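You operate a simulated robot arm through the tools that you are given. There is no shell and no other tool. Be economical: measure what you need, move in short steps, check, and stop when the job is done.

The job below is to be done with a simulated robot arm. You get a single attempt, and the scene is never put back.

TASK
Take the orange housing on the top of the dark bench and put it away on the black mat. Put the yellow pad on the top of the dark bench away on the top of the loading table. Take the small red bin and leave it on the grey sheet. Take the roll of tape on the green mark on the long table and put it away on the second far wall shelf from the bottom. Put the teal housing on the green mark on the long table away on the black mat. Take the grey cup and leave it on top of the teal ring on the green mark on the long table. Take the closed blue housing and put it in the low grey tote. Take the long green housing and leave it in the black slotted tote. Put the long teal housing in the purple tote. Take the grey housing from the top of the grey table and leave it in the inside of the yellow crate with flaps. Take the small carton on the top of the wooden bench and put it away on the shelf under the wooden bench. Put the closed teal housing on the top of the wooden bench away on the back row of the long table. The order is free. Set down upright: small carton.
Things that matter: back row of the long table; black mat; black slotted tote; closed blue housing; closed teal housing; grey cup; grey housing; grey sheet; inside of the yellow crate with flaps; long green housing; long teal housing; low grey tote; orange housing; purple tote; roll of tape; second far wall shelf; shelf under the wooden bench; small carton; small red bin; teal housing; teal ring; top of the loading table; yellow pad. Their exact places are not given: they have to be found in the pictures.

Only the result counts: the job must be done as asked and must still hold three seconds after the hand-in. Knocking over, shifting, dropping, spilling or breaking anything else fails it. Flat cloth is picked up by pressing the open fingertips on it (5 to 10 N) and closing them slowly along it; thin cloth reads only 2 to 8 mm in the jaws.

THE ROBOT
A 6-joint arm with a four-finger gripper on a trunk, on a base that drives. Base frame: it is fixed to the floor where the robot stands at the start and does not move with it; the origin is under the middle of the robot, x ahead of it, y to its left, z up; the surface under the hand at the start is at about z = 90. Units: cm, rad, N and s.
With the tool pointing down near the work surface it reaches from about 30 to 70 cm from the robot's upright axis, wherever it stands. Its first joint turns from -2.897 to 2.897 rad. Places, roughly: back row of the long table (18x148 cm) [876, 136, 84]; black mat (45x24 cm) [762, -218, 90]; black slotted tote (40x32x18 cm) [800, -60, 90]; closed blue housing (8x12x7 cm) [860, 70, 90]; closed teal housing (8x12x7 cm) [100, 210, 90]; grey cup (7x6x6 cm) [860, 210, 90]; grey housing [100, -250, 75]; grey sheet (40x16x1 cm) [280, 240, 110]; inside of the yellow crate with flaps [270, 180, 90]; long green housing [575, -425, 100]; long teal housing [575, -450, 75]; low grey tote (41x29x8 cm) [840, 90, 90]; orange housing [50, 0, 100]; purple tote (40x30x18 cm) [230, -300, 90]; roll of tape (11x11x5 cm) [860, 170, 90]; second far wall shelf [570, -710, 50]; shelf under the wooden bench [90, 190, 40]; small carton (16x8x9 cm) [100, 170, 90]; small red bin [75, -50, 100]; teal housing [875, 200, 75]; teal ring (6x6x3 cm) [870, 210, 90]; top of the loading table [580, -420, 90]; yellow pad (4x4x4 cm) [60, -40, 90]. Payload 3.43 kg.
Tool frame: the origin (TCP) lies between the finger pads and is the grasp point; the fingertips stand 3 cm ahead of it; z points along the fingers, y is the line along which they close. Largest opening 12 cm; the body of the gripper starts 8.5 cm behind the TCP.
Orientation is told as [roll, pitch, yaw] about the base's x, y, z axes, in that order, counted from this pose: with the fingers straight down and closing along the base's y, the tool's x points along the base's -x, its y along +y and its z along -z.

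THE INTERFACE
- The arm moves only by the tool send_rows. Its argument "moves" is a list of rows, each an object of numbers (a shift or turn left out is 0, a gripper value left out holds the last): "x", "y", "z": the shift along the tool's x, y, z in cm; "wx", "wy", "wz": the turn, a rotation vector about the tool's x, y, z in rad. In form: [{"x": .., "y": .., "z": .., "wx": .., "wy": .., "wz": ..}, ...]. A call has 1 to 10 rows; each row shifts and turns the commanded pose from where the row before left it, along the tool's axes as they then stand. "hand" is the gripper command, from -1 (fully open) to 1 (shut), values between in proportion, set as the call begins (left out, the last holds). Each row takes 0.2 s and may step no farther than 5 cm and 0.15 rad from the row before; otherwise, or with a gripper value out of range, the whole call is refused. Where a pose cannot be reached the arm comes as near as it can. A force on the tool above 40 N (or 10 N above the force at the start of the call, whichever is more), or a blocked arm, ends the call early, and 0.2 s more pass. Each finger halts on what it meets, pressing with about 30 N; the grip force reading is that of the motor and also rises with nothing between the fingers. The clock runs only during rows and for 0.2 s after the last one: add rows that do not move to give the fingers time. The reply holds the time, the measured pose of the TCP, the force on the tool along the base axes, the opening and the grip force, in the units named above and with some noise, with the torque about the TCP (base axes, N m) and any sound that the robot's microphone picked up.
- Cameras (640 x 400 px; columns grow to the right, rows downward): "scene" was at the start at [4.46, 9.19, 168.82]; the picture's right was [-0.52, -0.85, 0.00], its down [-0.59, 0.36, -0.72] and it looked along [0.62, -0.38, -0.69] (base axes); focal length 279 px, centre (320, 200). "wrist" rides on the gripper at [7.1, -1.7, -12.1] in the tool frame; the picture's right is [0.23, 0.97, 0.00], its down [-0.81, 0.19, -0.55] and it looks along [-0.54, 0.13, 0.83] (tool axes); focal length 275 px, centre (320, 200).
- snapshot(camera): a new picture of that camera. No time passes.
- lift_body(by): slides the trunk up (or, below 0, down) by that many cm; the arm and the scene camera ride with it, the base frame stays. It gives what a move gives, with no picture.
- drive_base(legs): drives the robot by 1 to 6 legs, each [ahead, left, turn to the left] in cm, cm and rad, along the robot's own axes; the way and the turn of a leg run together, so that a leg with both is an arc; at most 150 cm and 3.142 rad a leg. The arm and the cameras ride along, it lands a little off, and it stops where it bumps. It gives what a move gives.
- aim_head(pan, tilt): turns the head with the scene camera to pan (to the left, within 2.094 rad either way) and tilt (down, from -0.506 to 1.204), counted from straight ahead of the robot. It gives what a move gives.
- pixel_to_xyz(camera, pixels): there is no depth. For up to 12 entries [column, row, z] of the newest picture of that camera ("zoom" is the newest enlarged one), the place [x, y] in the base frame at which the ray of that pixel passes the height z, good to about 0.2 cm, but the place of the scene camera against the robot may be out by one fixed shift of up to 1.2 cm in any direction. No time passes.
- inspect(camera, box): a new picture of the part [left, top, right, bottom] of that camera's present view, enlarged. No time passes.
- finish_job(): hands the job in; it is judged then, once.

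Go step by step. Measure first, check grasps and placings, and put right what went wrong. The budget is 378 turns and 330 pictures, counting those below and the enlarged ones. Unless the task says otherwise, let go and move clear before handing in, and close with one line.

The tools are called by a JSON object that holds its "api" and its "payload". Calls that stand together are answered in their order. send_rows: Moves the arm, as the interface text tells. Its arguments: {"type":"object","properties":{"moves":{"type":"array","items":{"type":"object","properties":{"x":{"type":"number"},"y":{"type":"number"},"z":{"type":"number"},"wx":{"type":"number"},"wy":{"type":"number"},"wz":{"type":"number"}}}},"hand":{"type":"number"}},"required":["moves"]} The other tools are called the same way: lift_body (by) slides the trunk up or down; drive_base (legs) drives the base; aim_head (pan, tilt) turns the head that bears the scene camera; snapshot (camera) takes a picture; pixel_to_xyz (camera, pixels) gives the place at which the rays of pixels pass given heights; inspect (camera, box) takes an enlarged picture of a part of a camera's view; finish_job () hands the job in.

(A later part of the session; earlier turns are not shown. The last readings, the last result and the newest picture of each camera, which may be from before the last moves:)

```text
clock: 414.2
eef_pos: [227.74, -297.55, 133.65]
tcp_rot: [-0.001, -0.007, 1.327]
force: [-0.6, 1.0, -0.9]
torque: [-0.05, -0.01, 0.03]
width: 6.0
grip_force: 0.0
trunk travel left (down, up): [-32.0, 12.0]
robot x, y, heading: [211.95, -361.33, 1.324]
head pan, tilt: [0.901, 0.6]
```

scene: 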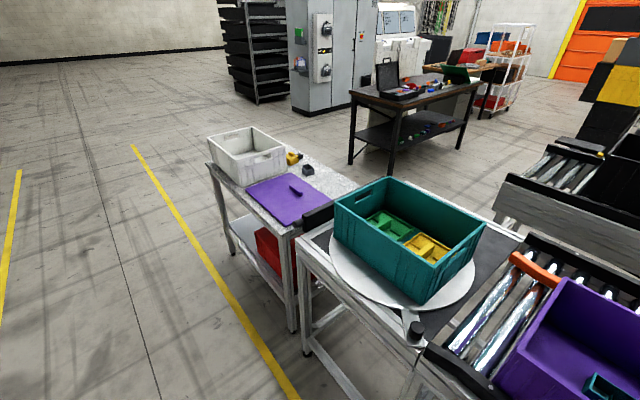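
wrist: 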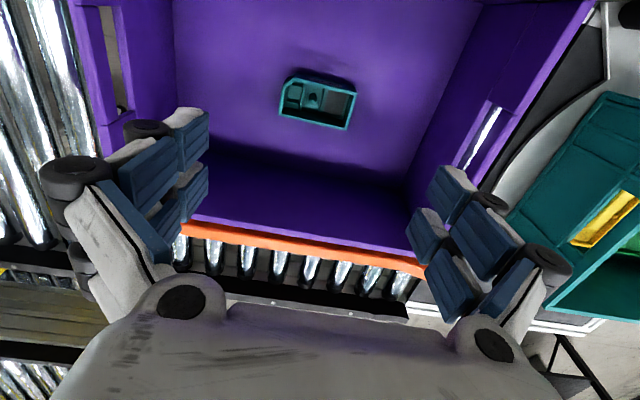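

Retraction works again at this height. I retract further, then drive round the table's left end.

{"api": "send_rows", "payload": {"moves": [{"x": 4}, {"x": 4}, {"x": 4}]}}

{"api": "drive_base", "payload": {"legs": [[-20, 0, 0], [0, 130, 0], [0, 110, 0], [0, 0, 1.571], [0, 0, 1.571]]}}

```text
clock: 415.0
eef_pos: [224.52, -309.46, 133.69]
tcp_rot: [0.0, -0.016, 1.326]
force: [-0.7, -0.7, 0.6]
torque: [0.07, 0.0, 0.02]
width: 5.99
grip_force: 0.0
trunk travel left (down, up): [-32.0, 12.0]
robot x, y, heading: [212.29, -361.44, 1.326]
head pan, tilt: [0.901, 0.6]
```

```text
clock: 435.5
eef_pos: [-40.87, -368.23, 133.65]
tcp_rot: [0.0, -0.01, -1.892]
force: [-0.1, 0.0, -0.6]
torque: [-0.01, 0.0, -0.01]
width: 5.98
grip_force: 0.1
trunk travel left (down, up): [-32.0, 12.0]
robot x, y, heading: [-24.2, -317.23, -1.897]
head pan, tilt: [0.901, 0.6]
```

{"api": "drive_base", "payload": {"legs": [[0, 0, 0.09], [-80, 0, 0], [-80, 0, 0], [0, 88, 0]]}}

{"api": "aim_head", "payload": {"pan": 0.1, "tilt": 0.9}}

{"api": "snapshot", "payload": {"camera": "scene"}}

{"api": "snapshot", "payload": {"camera": "wrist"}}

```text
clock: 448.5
eef_pos: [85.54, -230.53, 133.65]
tcp_rot: [-0.002, -0.011, -1.784]
force: [0.4, -0.4, 0.8]
torque: [0.01, 0.01, 0.02]
width: 6.0
grip_force: 0.0
trunk travel left (down, up): [-32.0, 12.0]
robot x, y, heading: [96.36, -178.34, -1.784]
head pan, tilt: [0.901, 0.6]
```

```text
clock: 449.6
eef_pos: [85.37, -230.33, 133.74]
tcp_rot: [-0.001, -0.01, -1.783]
force: [-0.4, 0.0, 0.6]
torque: [-0.02, 0.03, 0.01]
width: 5.98
grip_force: 0.1
trunk travel left (down, up): [-32.0, 12.0]
robot x, y, heading: [96.46, -178.03, -1.785]
head pan, tilt: [0.099, 0.901]
```

```text
199 pictures are left
```

scene: 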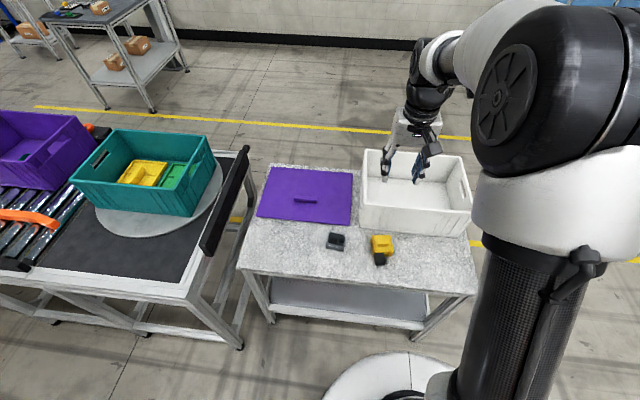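

```text
198 pictures are left
```

wrist: 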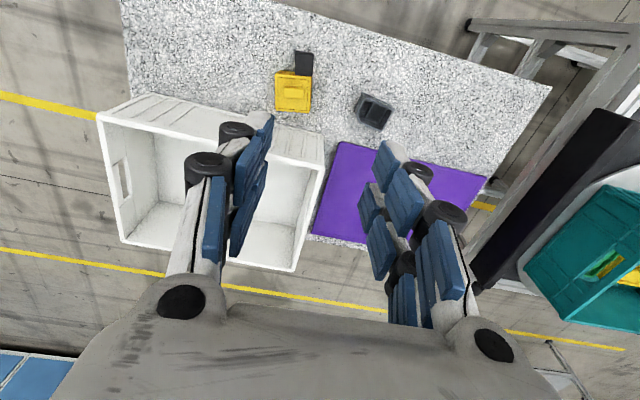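

{"api": "inspect", "payload": {"camera": "wrist", "box": [270, 50, 430, 160]}}

{"api": "pixel_to_xyz", "payload": {"camera": "wrist", "pixels": [[373, 108, 75], [373, 108, 80], [373, 108, 85]]}}

{"api": "pixel_to_xyz", "payload": {"camera": "scene", "pixels": [[336, 241, 75], [336, 241, 80], [336, 241, 85], [240, 268, 80], [475, 294, 80]]}}

```text
3.64 times, centred on (350, 105) of wrist
```

zoom: 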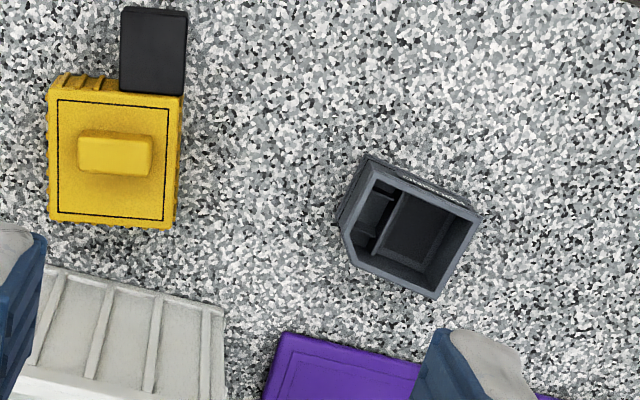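

```text
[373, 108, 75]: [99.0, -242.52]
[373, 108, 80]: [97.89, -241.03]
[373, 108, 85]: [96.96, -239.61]
```

```text
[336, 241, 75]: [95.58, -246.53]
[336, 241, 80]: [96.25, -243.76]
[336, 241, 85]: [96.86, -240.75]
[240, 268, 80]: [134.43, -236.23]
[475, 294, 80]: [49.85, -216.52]
```

{"api": "drive_base", "payload": {"legs": [[9, 0, -0.02]]}}

{"api": "send_rows", "payload": {"moves": [{"y": 4.5, "x": 1}, {"y": 4.5, "x": 1}, {"y": 4.4, "x": 0.9}, {"wz": 0.145}, {"wz": 0.145}], "hand": -0.3}}

{"api": "lift_body", "payload": {"by": -30}}

{"api": "snapshot", "payload": {"camera": "wrist"}}

```text
clock: 450.7
eef_pos: [82.29, -239.26, 133.56]
tcp_rot: [0.002, -0.011, -1.807]
force: [-0.5, 0.1, 0.4]
torque: [0.05, 0.01, 0.0]
width: 5.99
grip_force: 0.0
trunk travel left (down, up): [-32.0, 12.0]
robot x, y, heading: [94.36, -186.69, -1.805]
head pan, tilt: [0.099, 0.901]
```

```text
clock: 451.9
eef_pos: [96.12, -239.37, 133.67]
tcp_rot: [0.0, -0.01, -2.098]
force: [-0.4, -0.4, -0.3]
torque: [-0.01, 0.05, 0.0]
width: 7.77
grip_force: 0.0
trunk travel left (down, up): [-32.0, 12.0]
robot x, y, heading: [94.6, -186.81, -1.81]
head pan, tilt: [0.099, 0.901]
```

```text
clock: 454.9
eef_pos: [96.07, -239.4, 103.67]
tcp_rot: [0.003, -0.012, -2.098]
force: [0.9, 0.8, 0.3]
torque: [0.0, 0.0, -0.01]
width: 7.81
grip_force: 0.0
trunk travel left (down, up): [-2.0, 42.0]
robot x, y, heading: [94.65, -186.96, -1.808]
head pan, tilt: [0.099, 0.901]
```

```text
196 pictures are left
```

wrist: 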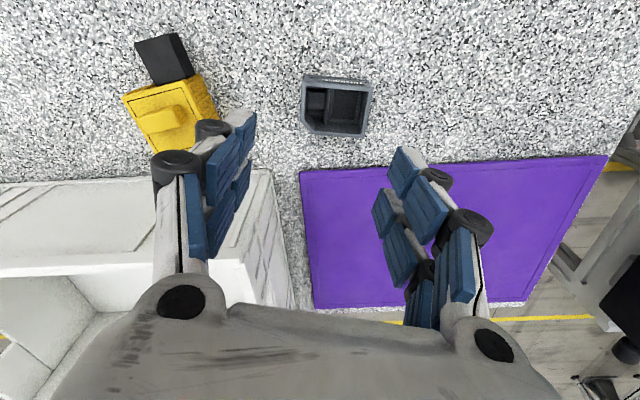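

{"api": "pixel_to_xyz", "payload": {"camera": "wrist", "pixels": [[337, 107, 76], [337, 107, 80], [337, 107, 84], [302, 82, 80], [370, 90, 80], [362, 135, 80], [303, 122, 80]]}}

```text
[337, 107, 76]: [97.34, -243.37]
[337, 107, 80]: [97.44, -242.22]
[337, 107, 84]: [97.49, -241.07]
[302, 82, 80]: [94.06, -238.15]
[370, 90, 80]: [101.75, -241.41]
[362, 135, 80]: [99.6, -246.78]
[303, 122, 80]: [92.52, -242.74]
```

{"api": "send_rows", "payload": {"moves": [{"x": -1.1, "y": 2.2}, {"z": 4}, {"z": 4}], "hand": -0.75}}

{"api": "snapshot", "payload": {"camera": "wrist"}}

```text
clock: 455.7
eef_pos: [97.6, -241.55, 95.67]
tcp_rot: [0.003, -0.01, -2.096]
force: [-0.3, 0.8, 0.5]
torque: [-0.01, -0.01, -0.02]
width: 10.46
grip_force: 0.1
trunk travel left (down, up): [-2.0, 42.0]
robot x, y, heading: [94.64, -187.18, -1.812]
head pan, tilt: [0.099, 0.901]
```

```text
195 pictures are left
```

wrist: 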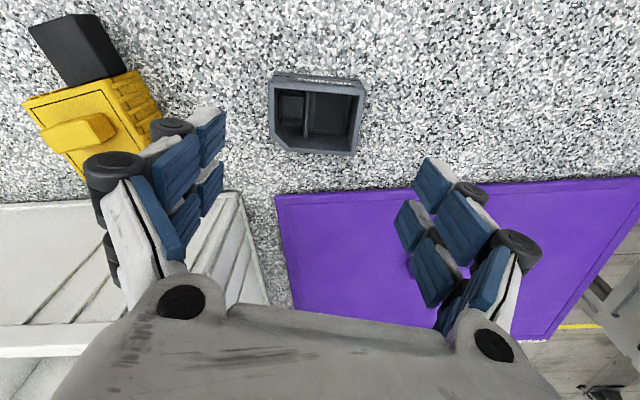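

{"api": "pixel_to_xyz", "payload": {"camera": "wrist", "pixels": [[317, 116, 80], [317, 116, 84], [317, 116, 88], [270, 85, 84], [364, 96, 84], [354, 153, 84], [275, 138, 84], [135, 70, 80], [62, 85, 80]]}}

```text
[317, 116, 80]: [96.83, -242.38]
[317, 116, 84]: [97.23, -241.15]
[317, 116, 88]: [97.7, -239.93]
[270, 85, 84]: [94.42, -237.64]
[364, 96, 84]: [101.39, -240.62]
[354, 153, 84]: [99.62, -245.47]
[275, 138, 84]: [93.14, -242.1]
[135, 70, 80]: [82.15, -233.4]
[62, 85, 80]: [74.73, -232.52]
```

{"api": "send_rows", "payload": {"moves": [{"x": 0.3, "y": -0.5, "wz": -0.12}, {"z": 4}, {"z": 3}]}}

{"api": "snapshot", "payload": {"camera": "wrist"}}

```text
clock: 456.5
eef_pos: [96.95, -241.07, 88.61]
tcp_rot: [0.002, -0.012, -1.975]
force: [-0.2, 0.1, -0.9]
torque: [-0.02, -0.01, -0.01]
width: 10.49
grip_force: 0.0
trunk travel left (down, up): [-2.0, 42.0]
robot x, y, heading: [94.23, -186.87, -1.808]
head pan, tilt: [0.099, 0.901]
```

```text
194 pictures are left
```

wrist: 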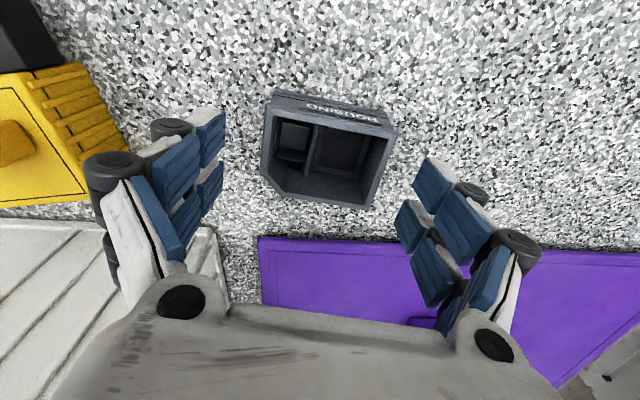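

{"api": "send_rows", "payload": {"moves": [{"z": 2, "y": 0.4}, {"z": 1.5}, {"z": 0.7}]}}

{"api": "send_rows", "payload": {"moves": [{}, {}, {}, {}], "hand": 1}}

{"api": "snapshot", "payload": {"camera": "wrist"}}

```text
clock: 457.3
eef_pos: [97.58, -241.24, 84.42]
tcp_rot: [0.001, -0.012, -1.976]
force: [0.6, 0.6, -0.9]
torque: [-0.02, -0.03, 0.0]
width: 10.5
grip_force: 0.1
trunk travel left (down, up): [-2.0, 42.0]
robot x, y, heading: [94.27, -187.05, -1.804]
head pan, tilt: [0.099, 0.901]
```

```text
clock: 458.3
eef_pos: [97.28, -241.23, 84.66]
tcp_rot: [0.004, -0.013, -1.976]
force: [-11.2, 3.0, 27.5]
torque: [0.94, 0.87, 0.16]
width: 7.22
grip_force: 30.2
trunk travel left (down, up): [-2.0, 42.0]
robot x, y, heading: [94.47, -186.98, -1.805]
head pan, tilt: [0.099, 0.901]
```

```text
193 pictures are left
```

wrist: 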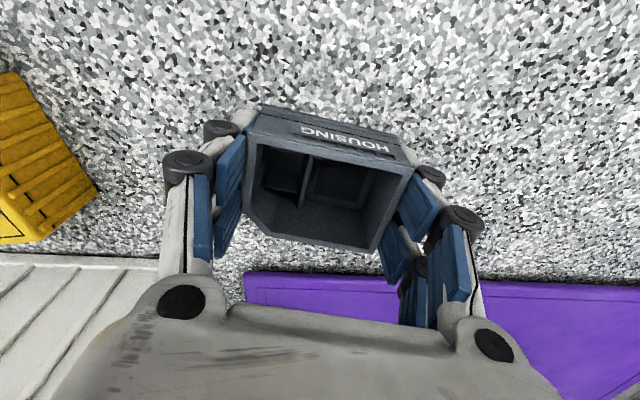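

Gripped at 7.2 cm. I lift and check.

{"api": "send_rows", "payload": {"moves": [{"z": -2}, {"z": -4}, {"z": -5}, {"z": -5}]}}

{"api": "lift_body", "payload": {"by": 30}}

{"api": "snapshot", "payload": {"camera": "wrist"}}

```text
clock: 459.3
eef_pos: [97.82, -240.9, 100.58]
tcp_rot: [0.0, -0.008, -1.975]
force: [-0.6, 0.0, -1.5]
torque: [-0.04, 0.0, 0.02]
width: 7.17
grip_force: 29.7
trunk travel left (down, up): [-2.0, 42.0]
robot x, y, heading: [94.45, -186.77, -1.805]
head pan, tilt: [0.099, 0.901]
```

```text
clock: 462.3
eef_pos: [97.82, -240.95, 130.5]
tcp_rot: [0.002, -0.011, -1.977]
force: [0.6, 0.8, -1.8]
torque: [-0.01, -0.01, 0.01]
width: 7.18
grip_force: 30.0
trunk travel left (down, up): [-32.0, 12.0]
robot x, y, heading: [94.47, -187.24, -1.805]
head pan, tilt: [0.099, 0.901]
```

```text
192 pictures are left
```

wrist: 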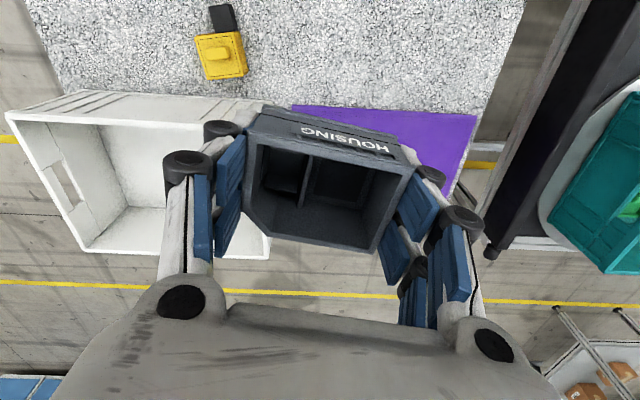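

The grey housing is held. I drive up the corridor behind the bench toward the yellow crate.

{"api": "drive_base", "payload": {"legs": [[-30, 14, 0], [0, 0, 1.571], [0, 0, 1.571], [130, 0, 0], [100, 0, 0]]}}

{"api": "aim_head", "payload": {"pan": 0.0, "tilt": 0.45}}

{"api": "snapshot", "payload": {"camera": "scene"}}

```text
clock: 482.9
eef_pos: [166.91, 112.81, 130.53]
tcp_rot: [0.001, -0.011, 1.156]
force: [-0.5, 0.9, -0.5]
torque: [0.0, -0.03, 0.01]
width: 7.18
grip_force: 30.1
trunk travel left (down, up): [-32.0, 12.0]
robot x, y, heading: [169.81, 59.08, 1.328]
head pan, tilt: [0.099, 0.901]
```

```text
clock: 483.8
eef_pos: [166.75, 112.85, 130.43]
tcp_rot: [0.003, -0.011, 1.155]
force: [0.2, 0.2, -1.1]
torque: [0.0, -0.02, 0.0]
width: 7.17
grip_force: 29.6
trunk travel left (down, up): [-32.0, 12.0]
robot x, y, heading: [169.23, 58.81, 1.322]
head pan, tilt: [0.0, 0.45]
```

```text
191 pictures are left
```

scene: 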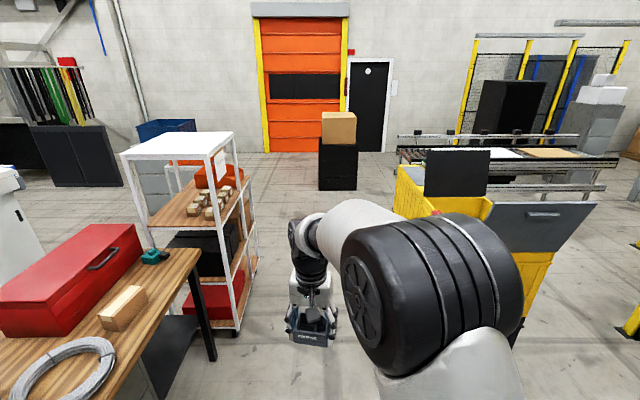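

The crate is ahead right, with upright flaps at its near and far ends; its open left side suits me. I raise high, face +u and slide along.

{"api": "lift_body", "payload": {"by": 12}}

{"api": "send_rows", "payload": {"moves": [{"z": -5}, {"z": -5}]}}

{"api": "drive_base", "payload": {"legs": [[0, 0, -1.571], [0, 90, 0]]}}

{"api": "aim_head", "payload": {"pan": 0.4, "tilt": 0.8}}

{"api": "snapshot", "payload": {"camera": "scene"}}

{"api": "snapshot", "payload": {"camera": "wrist"}}

```text
clock: 485.3
eef_pos: [166.67, 112.85, 142.56]
tcp_rot: [0.001, -0.01, 1.155]
force: [-0.6, -0.5, -1.8]
torque: [0.0, 0.0, 0.03]
width: 7.18
grip_force: 30.2
trunk travel left (down, up): [-44.0, 0.0]
robot x, y, heading: [169.42, 58.74, 1.324]
head pan, tilt: [0.0, 0.45]
```

```text
clock: 485.9
eef_pos: [166.79, 112.63, 152.49]
tcp_rot: [0.0, -0.01, 1.157]
force: [0.3, -0.4, -1.5]
torque: [0.02, -0.01, 0.0]
width: 7.17
grip_force: 29.8
trunk travel left (down, up): [-44.0, 0.0]
robot x, y, heading: [169.37, 58.95, 1.329]
head pan, tilt: [0.0, 0.45]
```

```text
clock: 494.5
eef_pos: [245.58, 148.63, 152.39]
tcp_rot: [0.003, -0.011, -0.416]
force: [-0.7, 1.3, -0.7]
torque: [0.02, 0.0, -0.04]
width: 7.17
grip_force: 29.8
trunk travel left (down, up): [-44.0, 0.0]
robot x, y, heading: [191.64, 145.98, -0.245]
head pan, tilt: [0.0, 0.45]
```

```text
clock: 495.4
eef_pos: [245.52, 148.69, 152.44]
tcp_rot: [0.002, -0.011, -0.414]
force: [0.7, 0.2, -1.6]
torque: [-0.02, -0.02, 0.05]
width: 7.17
grip_force: 29.8
trunk travel left (down, up): [-44.0, 0.0]
robot x, y, heading: [191.52, 146.45, -0.249]
head pan, tilt: [0.4, 0.799]
```

```text
190 pictures are left
```

scene: 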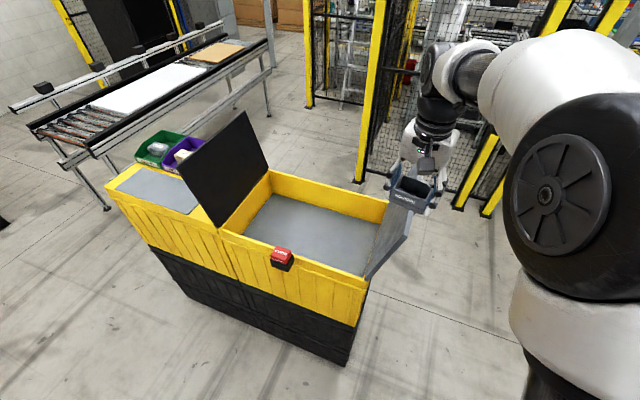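

```text
189 pictures are left
```

wrist: 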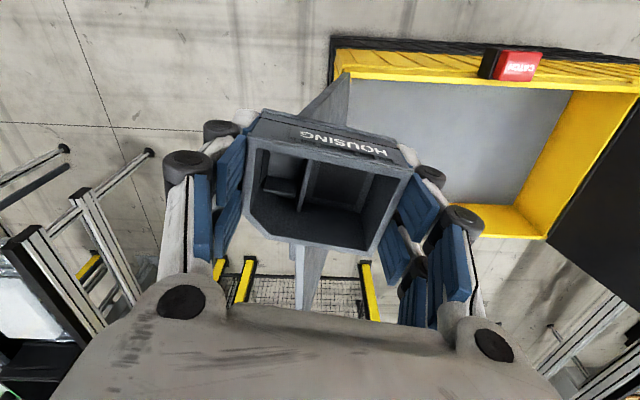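

{"api": "pixel_to_xyz", "payload": {"camera": "scene", "pixels": [[222, 232, 108], [368, 280, 108], [270, 170, 108], [388, 203, 108], [320, 235, 90], [300, 215, 90], [158, 190, 110], [110, 192, 110], [205, 215, 110], [345, 365, 0], [155, 253, 50]]}}

{"api": "inspect", "payload": {"camera": "scene", "box": [90, 100, 430, 380]}}

```text
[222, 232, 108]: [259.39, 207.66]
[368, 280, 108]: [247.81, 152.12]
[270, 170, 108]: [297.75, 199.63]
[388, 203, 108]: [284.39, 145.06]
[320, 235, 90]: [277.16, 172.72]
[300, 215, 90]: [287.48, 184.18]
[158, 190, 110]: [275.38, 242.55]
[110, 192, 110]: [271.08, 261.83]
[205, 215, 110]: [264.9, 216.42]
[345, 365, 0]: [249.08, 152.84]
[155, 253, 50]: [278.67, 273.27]
```

```text
1.43 times, centred on (260, 240) of scene
```

zoom: 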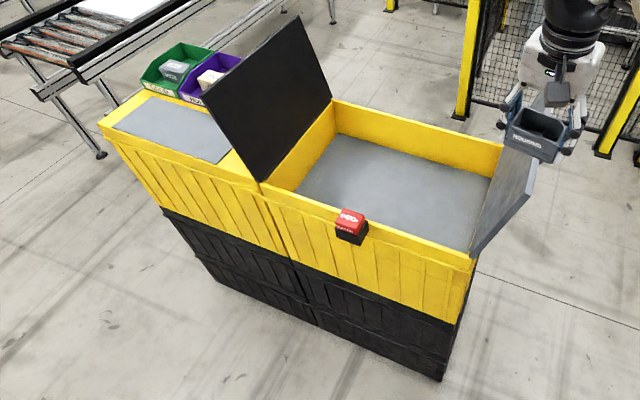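

The crate opening spans u 206–240, v 208–262, with its rim near z 108. I slide in front of it and move closer, above everything.

{"api": "drive_base", "payload": {"legs": [[0, 46, 0.008], [12, 0, 0]]}}

{"api": "send_rows", "payload": {"moves": [{"x": -4}, {"x": -3}, {"wz": -0.09}, {"wz": -0.09}]}}

{"api": "snapshot", "payload": {"camera": "scene"}}

{"api": "snapshot", "payload": {"camera": "wrist"}}

```text
clock: 499.0
eef_pos: [268.43, 191.64, 152.45]
tcp_rot: [0.003, -0.011, -0.412]
force: [-0.6, 0.2, -2.0]
torque: [0.01, 0.02, -0.02]
width: 7.14
grip_force: 29.8
trunk travel left (down, up): [-44.0, 0.0]
robot x, y, heading: [214.42, 188.56, -0.242]
head pan, tilt: [0.4, 0.799]
```

```text
clock: 500.0
eef_pos: [275.11, 188.85, 152.41]
tcp_rot: [-0.001, -0.01, -0.231]
force: [0.3, -0.5, -1.1]
torque: [0.03, 0.02, 0.0]
width: 7.16
grip_force: 30.2
trunk travel left (down, up): [-44.0, 0.0]
robot x, y, heading: [214.4, 188.57, -0.244]
head pan, tilt: [0.4, 0.799]
```

```text
187 pictures are left
```

scene: 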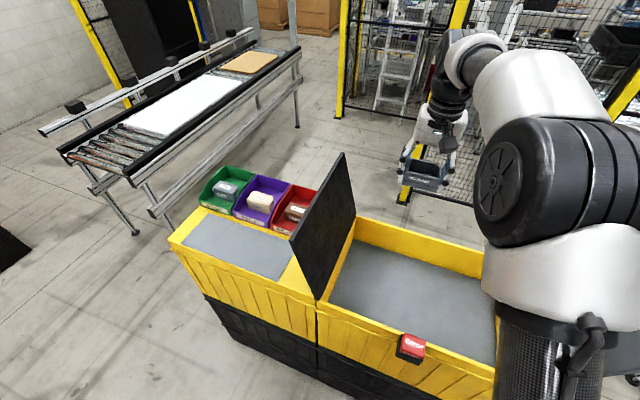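

```text
186 pictures are left
```

wrist: 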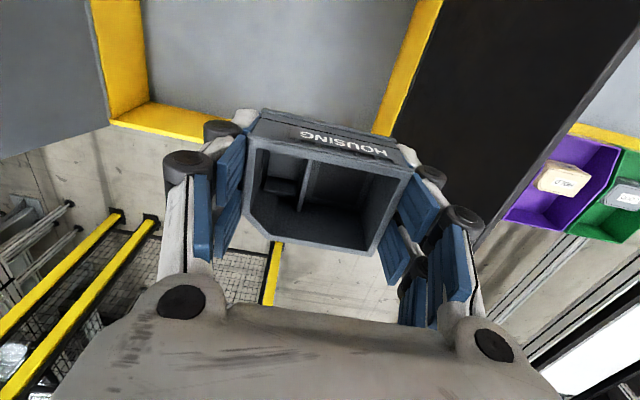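

{"api": "send_rows", "payload": {"moves": [{"y": -5}, {"y": -5}]}}

{"api": "lift_body", "payload": {"by": -38}}

{"api": "snapshot", "payload": {"camera": "wrist"}}

```text
clock: 500.6
eef_pos: [272.4, 179.11, 152.39]
tcp_rot: [0.001, -0.011, -0.232]
force: [0.1, -0.6, -0.8]
torque: [0.0, 0.02, 0.01]
width: 7.19
grip_force: 30.6
trunk travel left (down, up): [-44.0, 0.0]
robot x, y, heading: [214.57, 188.66, -0.245]
head pan, tilt: [0.4, 0.799]
```

```text
clock: 504.3
eef_pos: [272.33, 179.24, 114.5]
tcp_rot: [0.001, -0.011, -0.231]
force: [-0.1, 0.3, -0.9]
torque: [0.02, 0.03, -0.02]
width: 7.17
grip_force: 30.6
trunk travel left (down, up): [-6.0, 38.0]
robot x, y, heading: [214.58, 188.85, -0.246]
head pan, tilt: [0.4, 0.799]
```

```text
185 pictures are left
```

wrist: 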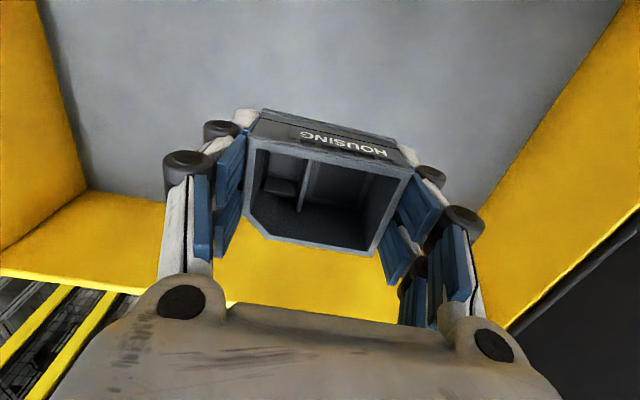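

Inside the crate with room all round. I lower to contact.

{"api": "send_rows", "payload": {"moves": [{"z": 5}, {"z": 3}, {"z": 2}, {"z": 1}, {"z": 1}, {"z": 0.7}, {"z": 0.6}, {"z": 0.6}]}}

```text
clock: 506.1
eef_pos: [272.65, 179.2, 100.57]
tcp_rot: [0.0, -0.01, -0.235]
force: [0.0, 0.3, -0.7]
torque: [-0.01, -0.02, 0.0]
width: 7.17
grip_force: 30.0
trunk travel left (down, up): [-6.0, 38.0]
robot x, y, heading: [214.2, 188.7, -0.244]
head pan, tilt: [0.4, 0.799]
```

{"api": "send_rows", "payload": {"moves": [{"z": 1}, {"z": 0.7}, {"z": 0.6}, {"z": 0.6}, {"z": 0.6}, {"z": 0.6}, {"z": 0.6}, {"z": 0.6}, {"z": 0.6}]}}

```text
clock: 508.1
eef_pos: [272.75, 179.15, 95.1]
tcp_rot: [0.001, -0.019, -0.232]
force: [-1.3, -1.1, 30.4]
torque: [0.4, 0.72, 0.06]
width: 7.16
grip_force: 30.0
trunk travel left (down, up): [-6.0, 38.0]
robot x, y, heading: [214.57, 189.18, -0.243]
head pan, tilt: [0.4, 0.799]
```

{"api": "send_rows", "payload": {"moves": [{"z": -0.3}, {}, {}], "hand": -0.6}}

{"api": "send_rows", "payload": {"moves": [{"z": -4}, {"z": -5}, {"z": -5}, {"z": -5}]}}

{"api": "snapshot", "payload": {"camera": "wrist"}}

```text
clock: 508.9
eef_pos: [272.56, 179.25, 94.95]
tcp_rot: [0.0, -0.008, -0.232]
force: [-0.2, 0.1, -0.2]
torque: [-0.01, 0.0, 0.0]
width: 9.61
grip_force: 0.1
trunk travel left (down, up): [-6.0, 38.0]
robot x, y, heading: [214.51, 188.81, -0.24]
head pan, tilt: [0.4, 0.799]
```

```text
clock: 509.9
eef_pos: [272.37, 179.28, 113.82]
tcp_rot: [-0.001, -0.01, -0.234]
force: [-0.8, 0.9, -0.3]
torque: [0.01, -0.03, 0.02]
width: 9.62
grip_force: 0.2
trunk travel left (down, up): [-6.0, 38.0]
robot x, y, heading: [214.43, 188.7, -0.247]
head pan, tilt: [0.4, 0.799]
```

```text
184 pictures are left
```

wrist: 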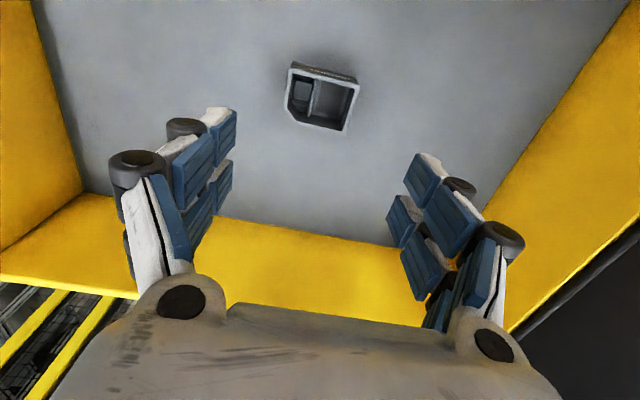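

The grey housing is in the crate. Now the red bin: I raise, return along the corridor to the bench's far side and face the bench.

{"api": "lift_body", "payload": {"by": 38}}

{"api": "send_rows", "payload": {"moves": [{"x": 4}, {"x": 4}], "hand": 0}}

{"api": "drive_base", "payload": {"legs": [[-14, 0, 0], [0, -130, 0], [0, -125, 0], [0, 0, 1.571], [0, 0, 1.571]]}}

{"api": "snapshot", "payload": {"camera": "wrist"}}

```text
clock: 513.6
eef_pos: [272.55, 179.37, 151.76]
tcp_rot: [0.001, -0.011, -0.231]
force: [-1.0, -0.4, 1.1]
torque: [-0.01, 0.02, 0.03]
width: 9.63
grip_force: 0.1
trunk travel left (down, up): [-44.0, 0.0]
robot x, y, heading: [214.41, 188.62, -0.243]
head pan, tilt: [0.4, 0.799]
```

```text
clock: 514.2
eef_pos: [264.75, 181.24, 151.82]
tcp_rot: [0.001, -0.011, -0.23]
force: [-0.5, 0.2, 0.7]
torque: [-0.03, -0.03, 0.0]
width: 6.01
grip_force: 0.0
trunk travel left (down, up): [-44.0, 0.0]
robot x, y, heading: [214.56, 189.04, -0.245]
head pan, tilt: [0.4, 0.799]
```

```text
clock: 535.3
eef_pos: [84.86, -47.71, 151.77]
tcp_rot: [-0.003, -0.009, 2.928]
force: [-0.1, -0.7, 0.1]
torque: [-0.04, 0.0, -0.01]
width: 6.0
grip_force: 0.0
trunk travel left (down, up): [-44.0, 0.0]
robot x, y, heading: [135.11, -54.26, 2.916]
head pan, tilt: [0.4, 0.799]
```

```text
183 pictures are left
```

wrist: 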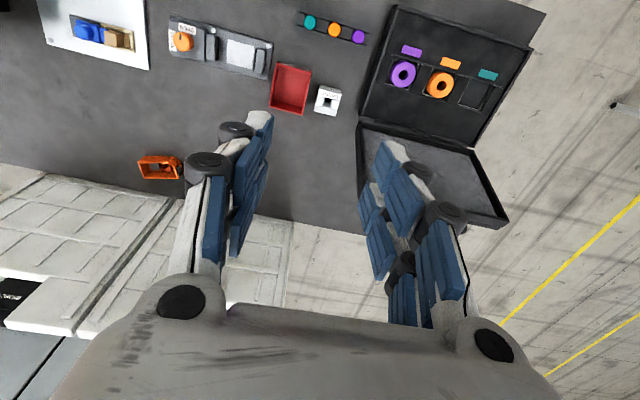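

{"api": "inspect", "payload": {"camera": "wrist", "box": [250, 50, 370, 130]}}

{"api": "pixel_to_xyz", "payload": {"camera": "wrist", "pixels": [[278, 65, 96], [312, 71, 96], [304, 114, 96], [270, 106, 96], [335, 100, 94]]}}

```text
5.00 times, centred on (310, 90) of wrist
```

zoom: 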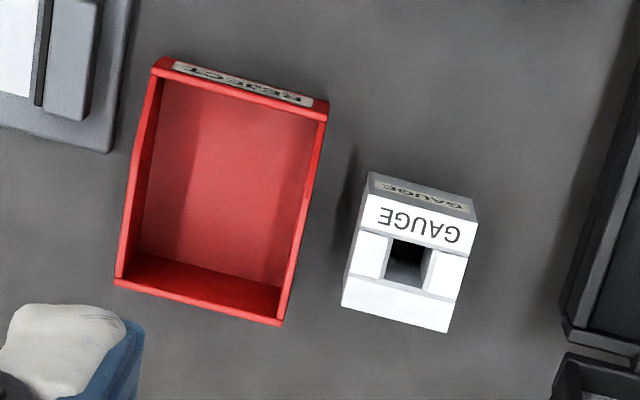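

```text
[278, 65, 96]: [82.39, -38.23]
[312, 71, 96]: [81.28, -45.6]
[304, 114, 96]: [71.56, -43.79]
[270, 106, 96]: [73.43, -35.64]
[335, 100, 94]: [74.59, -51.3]
```

{"api": "send_rows", "payload": {"moves": [{"x": -4.5, "y": -2}, {"x": -4, "y": -3.1}], "hand": -0.6}}

{"api": "lift_body", "payload": {"by": -38}}

{"api": "snapshot", "payload": {"camera": "wrist"}}

```text
refused: row 2 steps farther than a row can; nothing moved
```

```text
clock: 539.0
eef_pos: [84.73, -47.74, 113.7]
tcp_rot: [0.0, -0.008, 2.928]
force: [0.8, -0.3, 0.4]
torque: [0.01, 0.02, 0.03]
width: 6.0
grip_force: 0.2
trunk travel left (down, up): [-6.0, 38.0]
robot x, y, heading: [135.49, -54.67, 2.916]
head pan, tilt: [0.4, 0.799]
```

```text
181 pictures are left
```

wrist: 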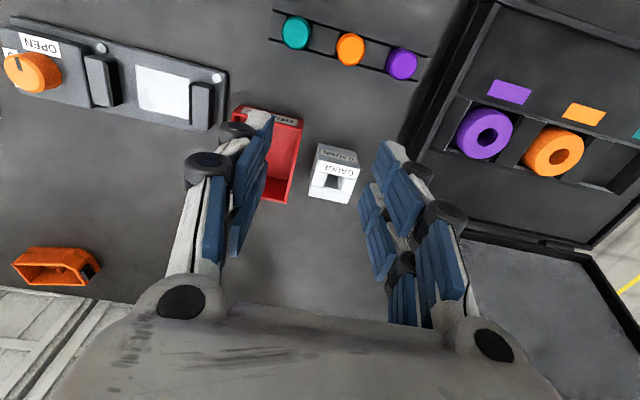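

{"api": "send_rows", "payload": {"moves": [{"x": -2.9, "y": -1.7}, {"x": -2.8, "y": -1.7}, {"x": -2.8, "y": -1.7}], "hand": -0.6}}

{"api": "snapshot", "payload": {"camera": "wrist"}}

```text
clock: 539.8
eef_pos: [77.32, -40.88, 113.67]
tcp_rot: [0.0, -0.008, 2.928]
force: [0.3, 0.3, 0.1]
torque: [0.03, 0.0, 0.02]
width: 9.58
grip_force: 0.0
trunk travel left (down, up): [-6.0, 38.0]
robot x, y, heading: [135.59, -54.32, 2.921]
head pan, tilt: [0.4, 0.799]
```

```text
180 pictures are left
```

wrist: 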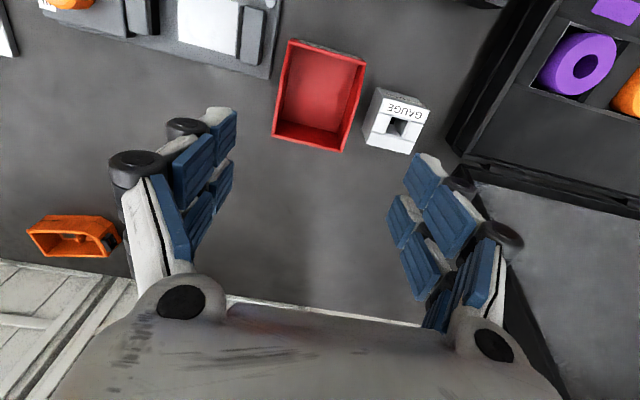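

{"api": "pixel_to_xyz", "payload": {"camera": "wrist", "pixels": [[289, 40, 96], [366, 60, 96], [342, 153, 96], [272, 137, 96], [376, 88, 93], [362, 130, 93], [318, 98, 96]]}}

```text
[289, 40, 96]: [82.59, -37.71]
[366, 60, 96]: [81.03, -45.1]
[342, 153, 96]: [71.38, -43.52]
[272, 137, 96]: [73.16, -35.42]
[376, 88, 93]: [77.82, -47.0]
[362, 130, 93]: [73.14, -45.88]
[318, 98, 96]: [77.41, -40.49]
```

{"api": "send_rows", "payload": {"moves": [{"x": -0.4, "y": -0.45}, {"z": 5}, {"z": 5}], "hand": -0.53}}

{"api": "snapshot", "payload": {"camera": "wrist"}}

```text
clock: 540.6
eef_pos: [77.0, -40.16, 103.77]
tcp_rot: [-0.002, -0.012, 2.93]
force: [0.1, 0.0, -0.2]
torque: [-0.01, -0.04, 0.0]
width: 9.14
grip_force: 0.1
trunk travel left (down, up): [-6.0, 38.0]
robot x, y, heading: [134.99, -54.59, 2.921]
head pan, tilt: [0.4, 0.799]
```

```text
179 pictures are left
```

wrist: 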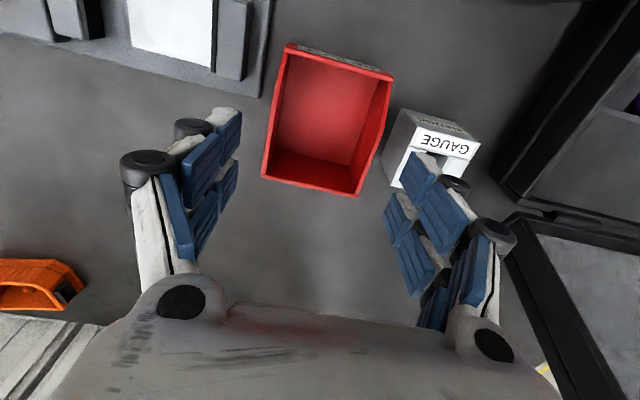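

{"api": "send_rows", "payload": {"moves": [{"x": 0.8, "y": 0.3}, {"z": 4}]}}

{"api": "snapshot", "payload": {"camera": "wrist"}}

```text
clock: 541.2
eef_pos: [77.64, -40.84, 99.87]
tcp_rot: [-0.002, -0.009, 2.928]
force: [-0.1, 0.1, 0.7]
torque: [-0.03, -0.01, 0.04]
width: 9.19
grip_force: 0.1
trunk travel left (down, up): [-6.0, 38.0]
robot x, y, heading: [135.35, -54.4, 2.923]
head pan, tilt: [0.4, 0.799]
```

```text
178 pictures are left
```

wrist: 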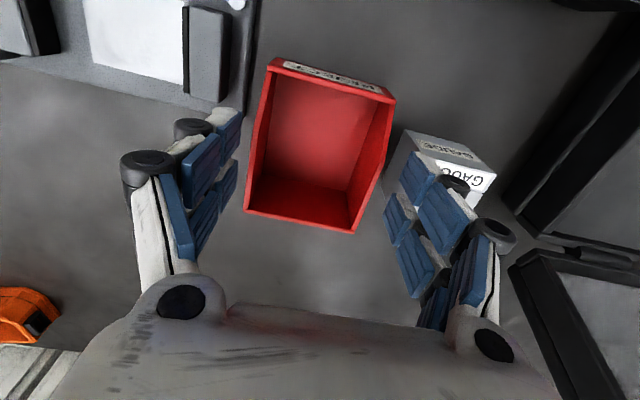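

{"api": "send_rows", "payload": {"moves": [{"y": -0.2}, {"z": 2}, {"z": 1.5}, {"z": 1.5}], "hand": -0.49}}

{"api": "send_rows", "payload": {"moves": [{}, {}, {}], "hand": 1}}

{"api": "snapshot", "payload": {"camera": "wrist"}}

```text
clock: 542.2
eef_pos: [77.64, -40.44, 94.9]
tcp_rot: [0.001, -0.011, 2.928]
force: [0.1, -0.6, -1.0]
torque: [-0.01, 0.02, -0.01]
width: 8.94
grip_force: 0.1
trunk travel left (down, up): [-6.0, 38.0]
robot x, y, heading: [134.84, -54.32, 2.915]
head pan, tilt: [0.4, 0.799]
```

```text
clock: 543.0
eef_pos: [77.68, -40.51, 94.84]
tcp_rot: [-0.001, -0.011, 2.929]
force: [-0.3, -0.6, 3.3]
torque: [-0.06, -0.04, -0.06]
width: 8.37
grip_force: 29.9
trunk travel left (down, up): [-6.0, 38.0]
robot x, y, heading: [135.42, -54.04, 2.919]
head pan, tilt: [0.4, 0.799]
```

```text
177 pictures are left
```

wrist: 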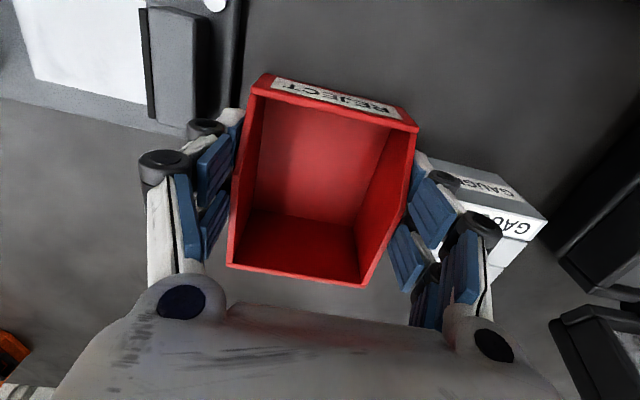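

Gripped (8.4 cm) without touching the gauge. I lift.

{"api": "send_rows", "payload": {"moves": [{"z": -3}, {"z": -5}, {"z": -5}]}}

{"api": "lift_body", "payload": {"by": 38}}

{"api": "snapshot", "payload": {"camera": "wrist"}}

```text
clock: 543.8
eef_pos: [77.91, -41.02, 107.78]
tcp_rot: [-0.001, -0.011, 2.929]
force: [-0.5, 0.0, -1.2]
torque: [0.01, -0.02, -0.05]
width: 8.35
grip_force: 29.7
trunk travel left (down, up): [-6.0, 38.0]
robot x, y, heading: [135.4, -54.7, 2.92]
head pan, tilt: [0.4, 0.799]
```

```text
clock: 547.4
eef_pos: [77.78, -40.86, 145.66]
tcp_rot: [-0.003, -0.012, 2.929]
force: [-0.3, -0.6, -0.8]
torque: [-0.02, -0.01, 0.0]
width: 8.38
grip_force: 29.9
trunk travel left (down, up): [-44.0, 0.0]
robot x, y, heading: [135.25, -54.47, 2.915]
head pan, tilt: [0.4, 0.799]
```

```text
176 pictures are left
```

wrist: 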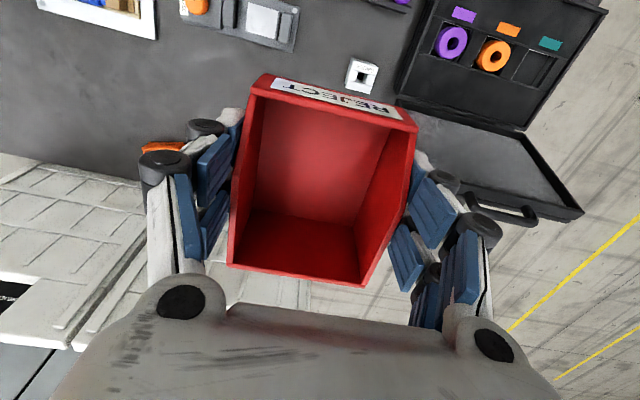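

The bin is held. I turn to face +u, pull in, and drive up the corridor.

{"api": "send_rows", "payload": {"moves": [{"x": 4}, {"x": 4}, {"z": -3}]}}

{"api": "drive_base", "payload": {"legs": [[-6, 0, 0], [0, 0, -1.571], [0, 0, -1.571], [0, 120, 0], [0, 100, 0]]}}

{"api": "aim_head", "payload": {"pan": 1.5, "tilt": 0.75}}

{"api": "snapshot", "payload": {"camera": "scene"}}

{"api": "aim_head", "payload": {"pan": 0.6, "tilt": 0.6}}

{"api": "snapshot", "payload": {"camera": "scene"}}

```text
clock: 548.2
eef_pos: [85.7, -42.51, 148.48]
tcp_rot: [-0.001, -0.011, 2.928]
force: [0.6, 0.1, -1.6]
torque: [-0.01, 0.0, -0.05]
width: 8.34
grip_force: 30.4
trunk travel left (down, up): [-44.0, 0.0]
robot x, y, heading: [135.35, -54.55, 2.916]
head pan, tilt: [0.4, 0.799]
```

```text
clock: 567.4
eef_pos: [244.31, 146.6, 148.51]
tcp_rot: [-0.002, -0.01, -0.224]
force: [-0.1, -0.1, -1.2]
torque: [-0.02, 0.0, 0.02]
width: 8.38
grip_force: 30.1
trunk travel left (down, up): [-44.0, 0.0]
robot x, y, heading: [195.15, 158.8, -0.242]
head pan, tilt: [0.4, 0.799]
```

```text
clock: 568.8
eef_pos: [244.42, 146.42, 148.49]
tcp_rot: [-0.001, -0.009, -0.225]
force: [-0.4, -0.3, -1.3]
torque: [-0.01, 0.03, 0.02]
width: 8.36
grip_force: 30.0
trunk travel left (down, up): [-44.0, 0.0]
robot x, y, heading: [195.23, 158.92, -0.238]
head pan, tilt: [1.499, 0.75]
```

```text
175 pictures are left
```

scene: 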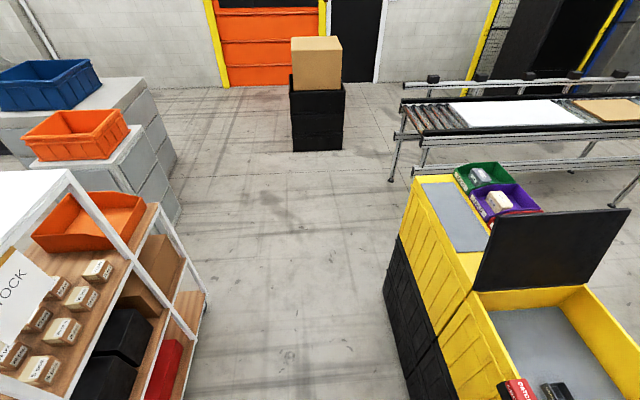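

```text
clock: 570.0
eef_pos: [244.29, 146.59, 148.44]
tcp_rot: [-0.003, -0.009, -0.226]
force: [0.2, 0.2, -1.7]
torque: [-0.05, 0.01, 0.02]
width: 8.32
grip_force: 30.0
trunk travel left (down, up): [-44.0, 0.0]
robot x, y, heading: [194.85, 159.02, -0.237]
head pan, tilt: [0.6, 0.6]
```

```text
174 pictures are left
```

scene: 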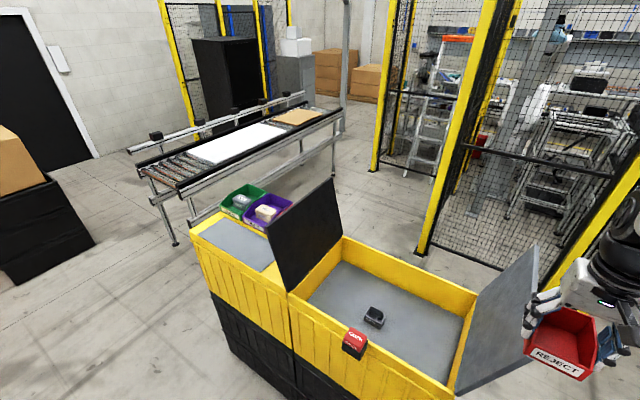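

The way is clear. I back off slightly, slide to the grey sheet and look from above.

{"api": "drive_base", "payload": {"legs": [[-10, 0, 0], [0, 98, 0], [12, 0, 0]]}}

{"api": "snapshot", "payload": {"camera": "wrist"}}

{"api": "aim_head", "payload": {"pan": 0.2, "tilt": 0.9}}

{"api": "snapshot", "payload": {"camera": "scene"}}

```text
clock: 576.6
eef_pos: [269.04, 240.68, 148.49]
tcp_rot: [0.0, -0.009, -0.238]
force: [-0.4, -0.7, -1.0]
torque: [0.03, 0.0, -0.02]
width: 8.33
grip_force: 29.4
trunk travel left (down, up): [-44.0, 0.0]
robot x, y, heading: [219.86, 253.54, -0.25]
head pan, tilt: [0.6, 0.6]
```

```text
173 pictures are left
```

wrist: 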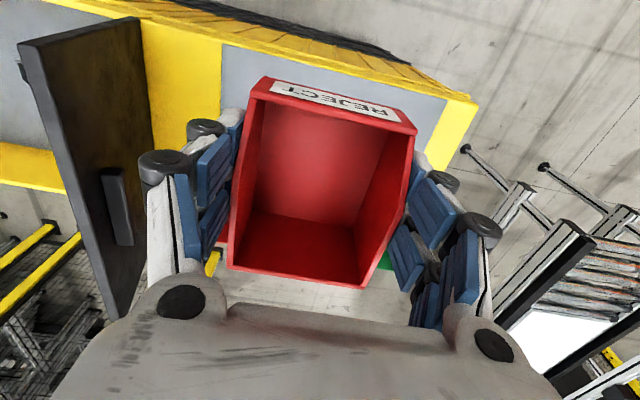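

```text
clock: 577.5
eef_pos: [269.1, 240.71, 148.61]
tcp_rot: [-0.002, -0.009, -0.237]
force: [-0.5, 0.2, -0.8]
torque: [-0.02, 0.03, 0.02]
width: 8.36
grip_force: 29.8
trunk travel left (down, up): [-44.0, 0.0]
robot x, y, heading: [219.67, 253.98, -0.243]
head pan, tilt: [0.201, 0.901]
```

```text
172 pictures are left
```

scene: 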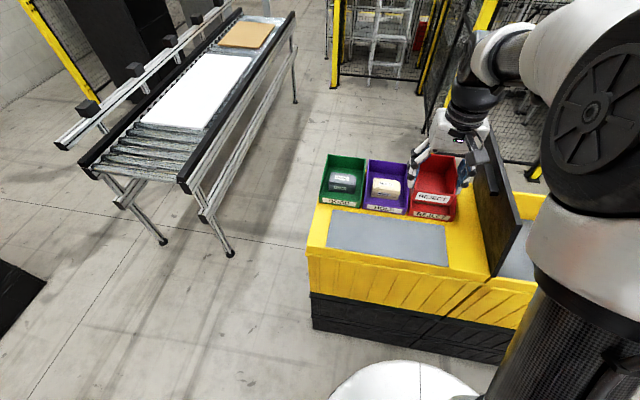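

{"api": "pixel_to_xyz", "payload": {"camera": "scene", "pixels": [[332, 210, 109], [447, 226, 109], [448, 265, 109], [328, 247, 109], [388, 237, 109]]}}

{"api": "pixel_to_xyz", "payload": {"camera": "wrist", "pixels": [[222, 45, 109], [447, 98, 109], [430, 145, 109], [222, 110, 109], [375, 262, 112], [220, 22, 109]]}}

```text
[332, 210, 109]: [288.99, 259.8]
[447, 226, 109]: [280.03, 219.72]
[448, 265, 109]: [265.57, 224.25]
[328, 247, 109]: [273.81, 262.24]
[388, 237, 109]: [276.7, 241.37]
```

```text
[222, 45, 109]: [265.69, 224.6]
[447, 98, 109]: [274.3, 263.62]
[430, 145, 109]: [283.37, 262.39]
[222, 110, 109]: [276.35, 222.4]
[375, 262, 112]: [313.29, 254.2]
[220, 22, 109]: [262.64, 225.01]
```

The sheet's corners agree in both cameras; its centre is (277.2,241.6). I centre the bin above it and lower.

{"api": "send_rows", "payload": {"moves": [{"x": -3.8, "y": 2.1}, {"x": -3.8, "y": 2.1}]}}

{"api": "lift_body", "payload": {"by": -28}}

{"api": "snapshot", "payload": {"camera": "wrist"}}

{"api": "snapshot", "payload": {"camera": "scene"}}

```text
clock: 578.1
eef_pos: [277.67, 243.17, 148.68]
tcp_rot: [-0.001, -0.01, -0.237]
force: [0.5, 0.0, -1.0]
torque: [0.02, 0.06, 0.01]
width: 8.37
grip_force: 30.2
trunk travel left (down, up): [-44.0, 0.0]
robot x, y, heading: [219.84, 253.84, -0.245]
head pan, tilt: [0.201, 0.901]
```

```text
clock: 581.0
eef_pos: [277.54, 243.03, 120.77]
tcp_rot: [-0.001, -0.01, -0.237]
force: [0.1, 0.6, -1.5]
torque: [-0.01, 0.03, 0.03]
width: 8.36
grip_force: 30.1
trunk travel left (down, up): [-16.0, 28.0]
robot x, y, heading: [220.23, 254.03, -0.252]
head pan, tilt: [0.201, 0.901]
```

```text
171 pictures are left
```

wrist: 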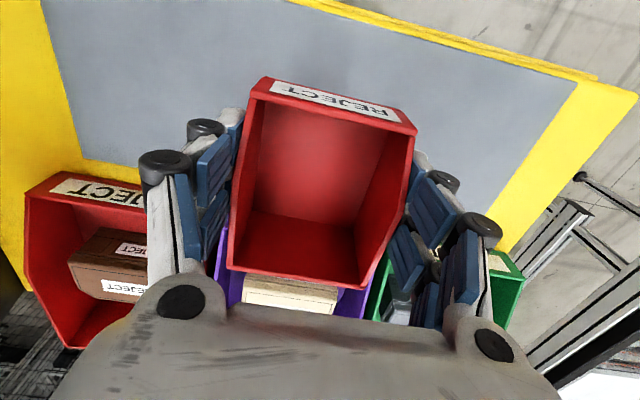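

```text
170 pictures are left
```

scene: 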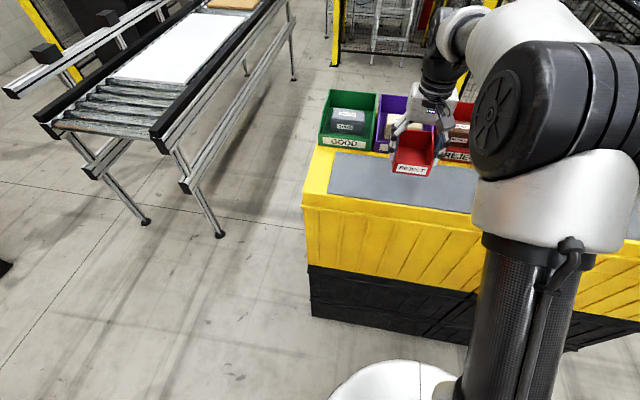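

{"api": "send_rows", "payload": {"moves": [{"x": 0.8}, {"z": 2}, {"z": 1}, {"z": 0.6}, {"z": 0.5}, {"z": 0.5}, {"z": 0.5}, {"z": 0.4}]}}

```text
clock: 582.8
eef_pos: [276.69, 243.2, 115.17]
tcp_rot: [-0.002, -0.01, -0.24]
force: [-0.3, 0.8, -0.6]
torque: [0.0, 0.05, -0.01]
width: 8.34
grip_force: 29.9
trunk travel left (down, up): [-16.0, 28.0]
robot x, y, heading: [219.73, 253.84, -0.25]
head pan, tilt: [0.201, 0.901]
```

{"api": "send_rows", "payload": {"moves": [{"z": 0.4}, {"z": 0.4}, {"z": 0.4}, {"z": 0.4}, {"z": 0.4}, {"z": 0.4}, {"z": 0.4}]}}

```text
clock: 584.4
eef_pos: [276.73, 243.29, 112.61]
tcp_rot: [0.0, -0.014, -0.241]
force: [1.1, 0.0, 21.1]
torque: [-0.01, -0.02, 0.03]
width: 8.39
grip_force: 30.2
trunk travel left (down, up): [-16.0, 28.0]
robot x, y, heading: [219.84, 254.22, -0.249]
head pan, tilt: [0.201, 0.901]
```

Contact at 112.6. I release and rise.

{"api": "send_rows", "payload": {"moves": [{"z": -0.2}, {}, {}], "hand": -0.65}}

{"api": "send_rows", "payload": {"moves": [{"z": -3}, {"z": -5}, {"z": -5}, {"z": -5}]}}

{"api": "snapshot", "payload": {"camera": "wrist"}}

```text
clock: 585.1
eef_pos: [276.81, 243.17, 112.57]
tcp_rot: [-0.003, -0.01, -0.239]
force: [-1.1, 0.0, -0.7]
torque: [0.01, 0.0, -0.02]
width: 9.92
grip_force: 0.2
trunk travel left (down, up): [-16.0, 28.0]
robot x, y, heading: [219.89, 253.71, -0.249]
head pan, tilt: [0.201, 0.901]
```

```text
clock: 586.1
eef_pos: [276.69, 243.32, 130.57]
tcp_rot: [-0.002, -0.009, -0.239]
force: [-0.2, -0.2, 0.0]
torque: [0.02, -0.02, 0.01]
width: 9.92
grip_force: 0.8
trunk travel left (down, up): [-16.0, 28.0]
robot x, y, heading: [220.47, 254.1, -0.245]
head pan, tilt: [0.201, 0.901]
```

```text
169 pictures are left
```

wrist: 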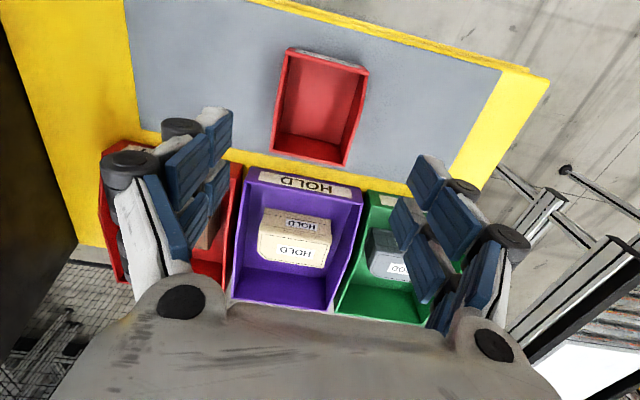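

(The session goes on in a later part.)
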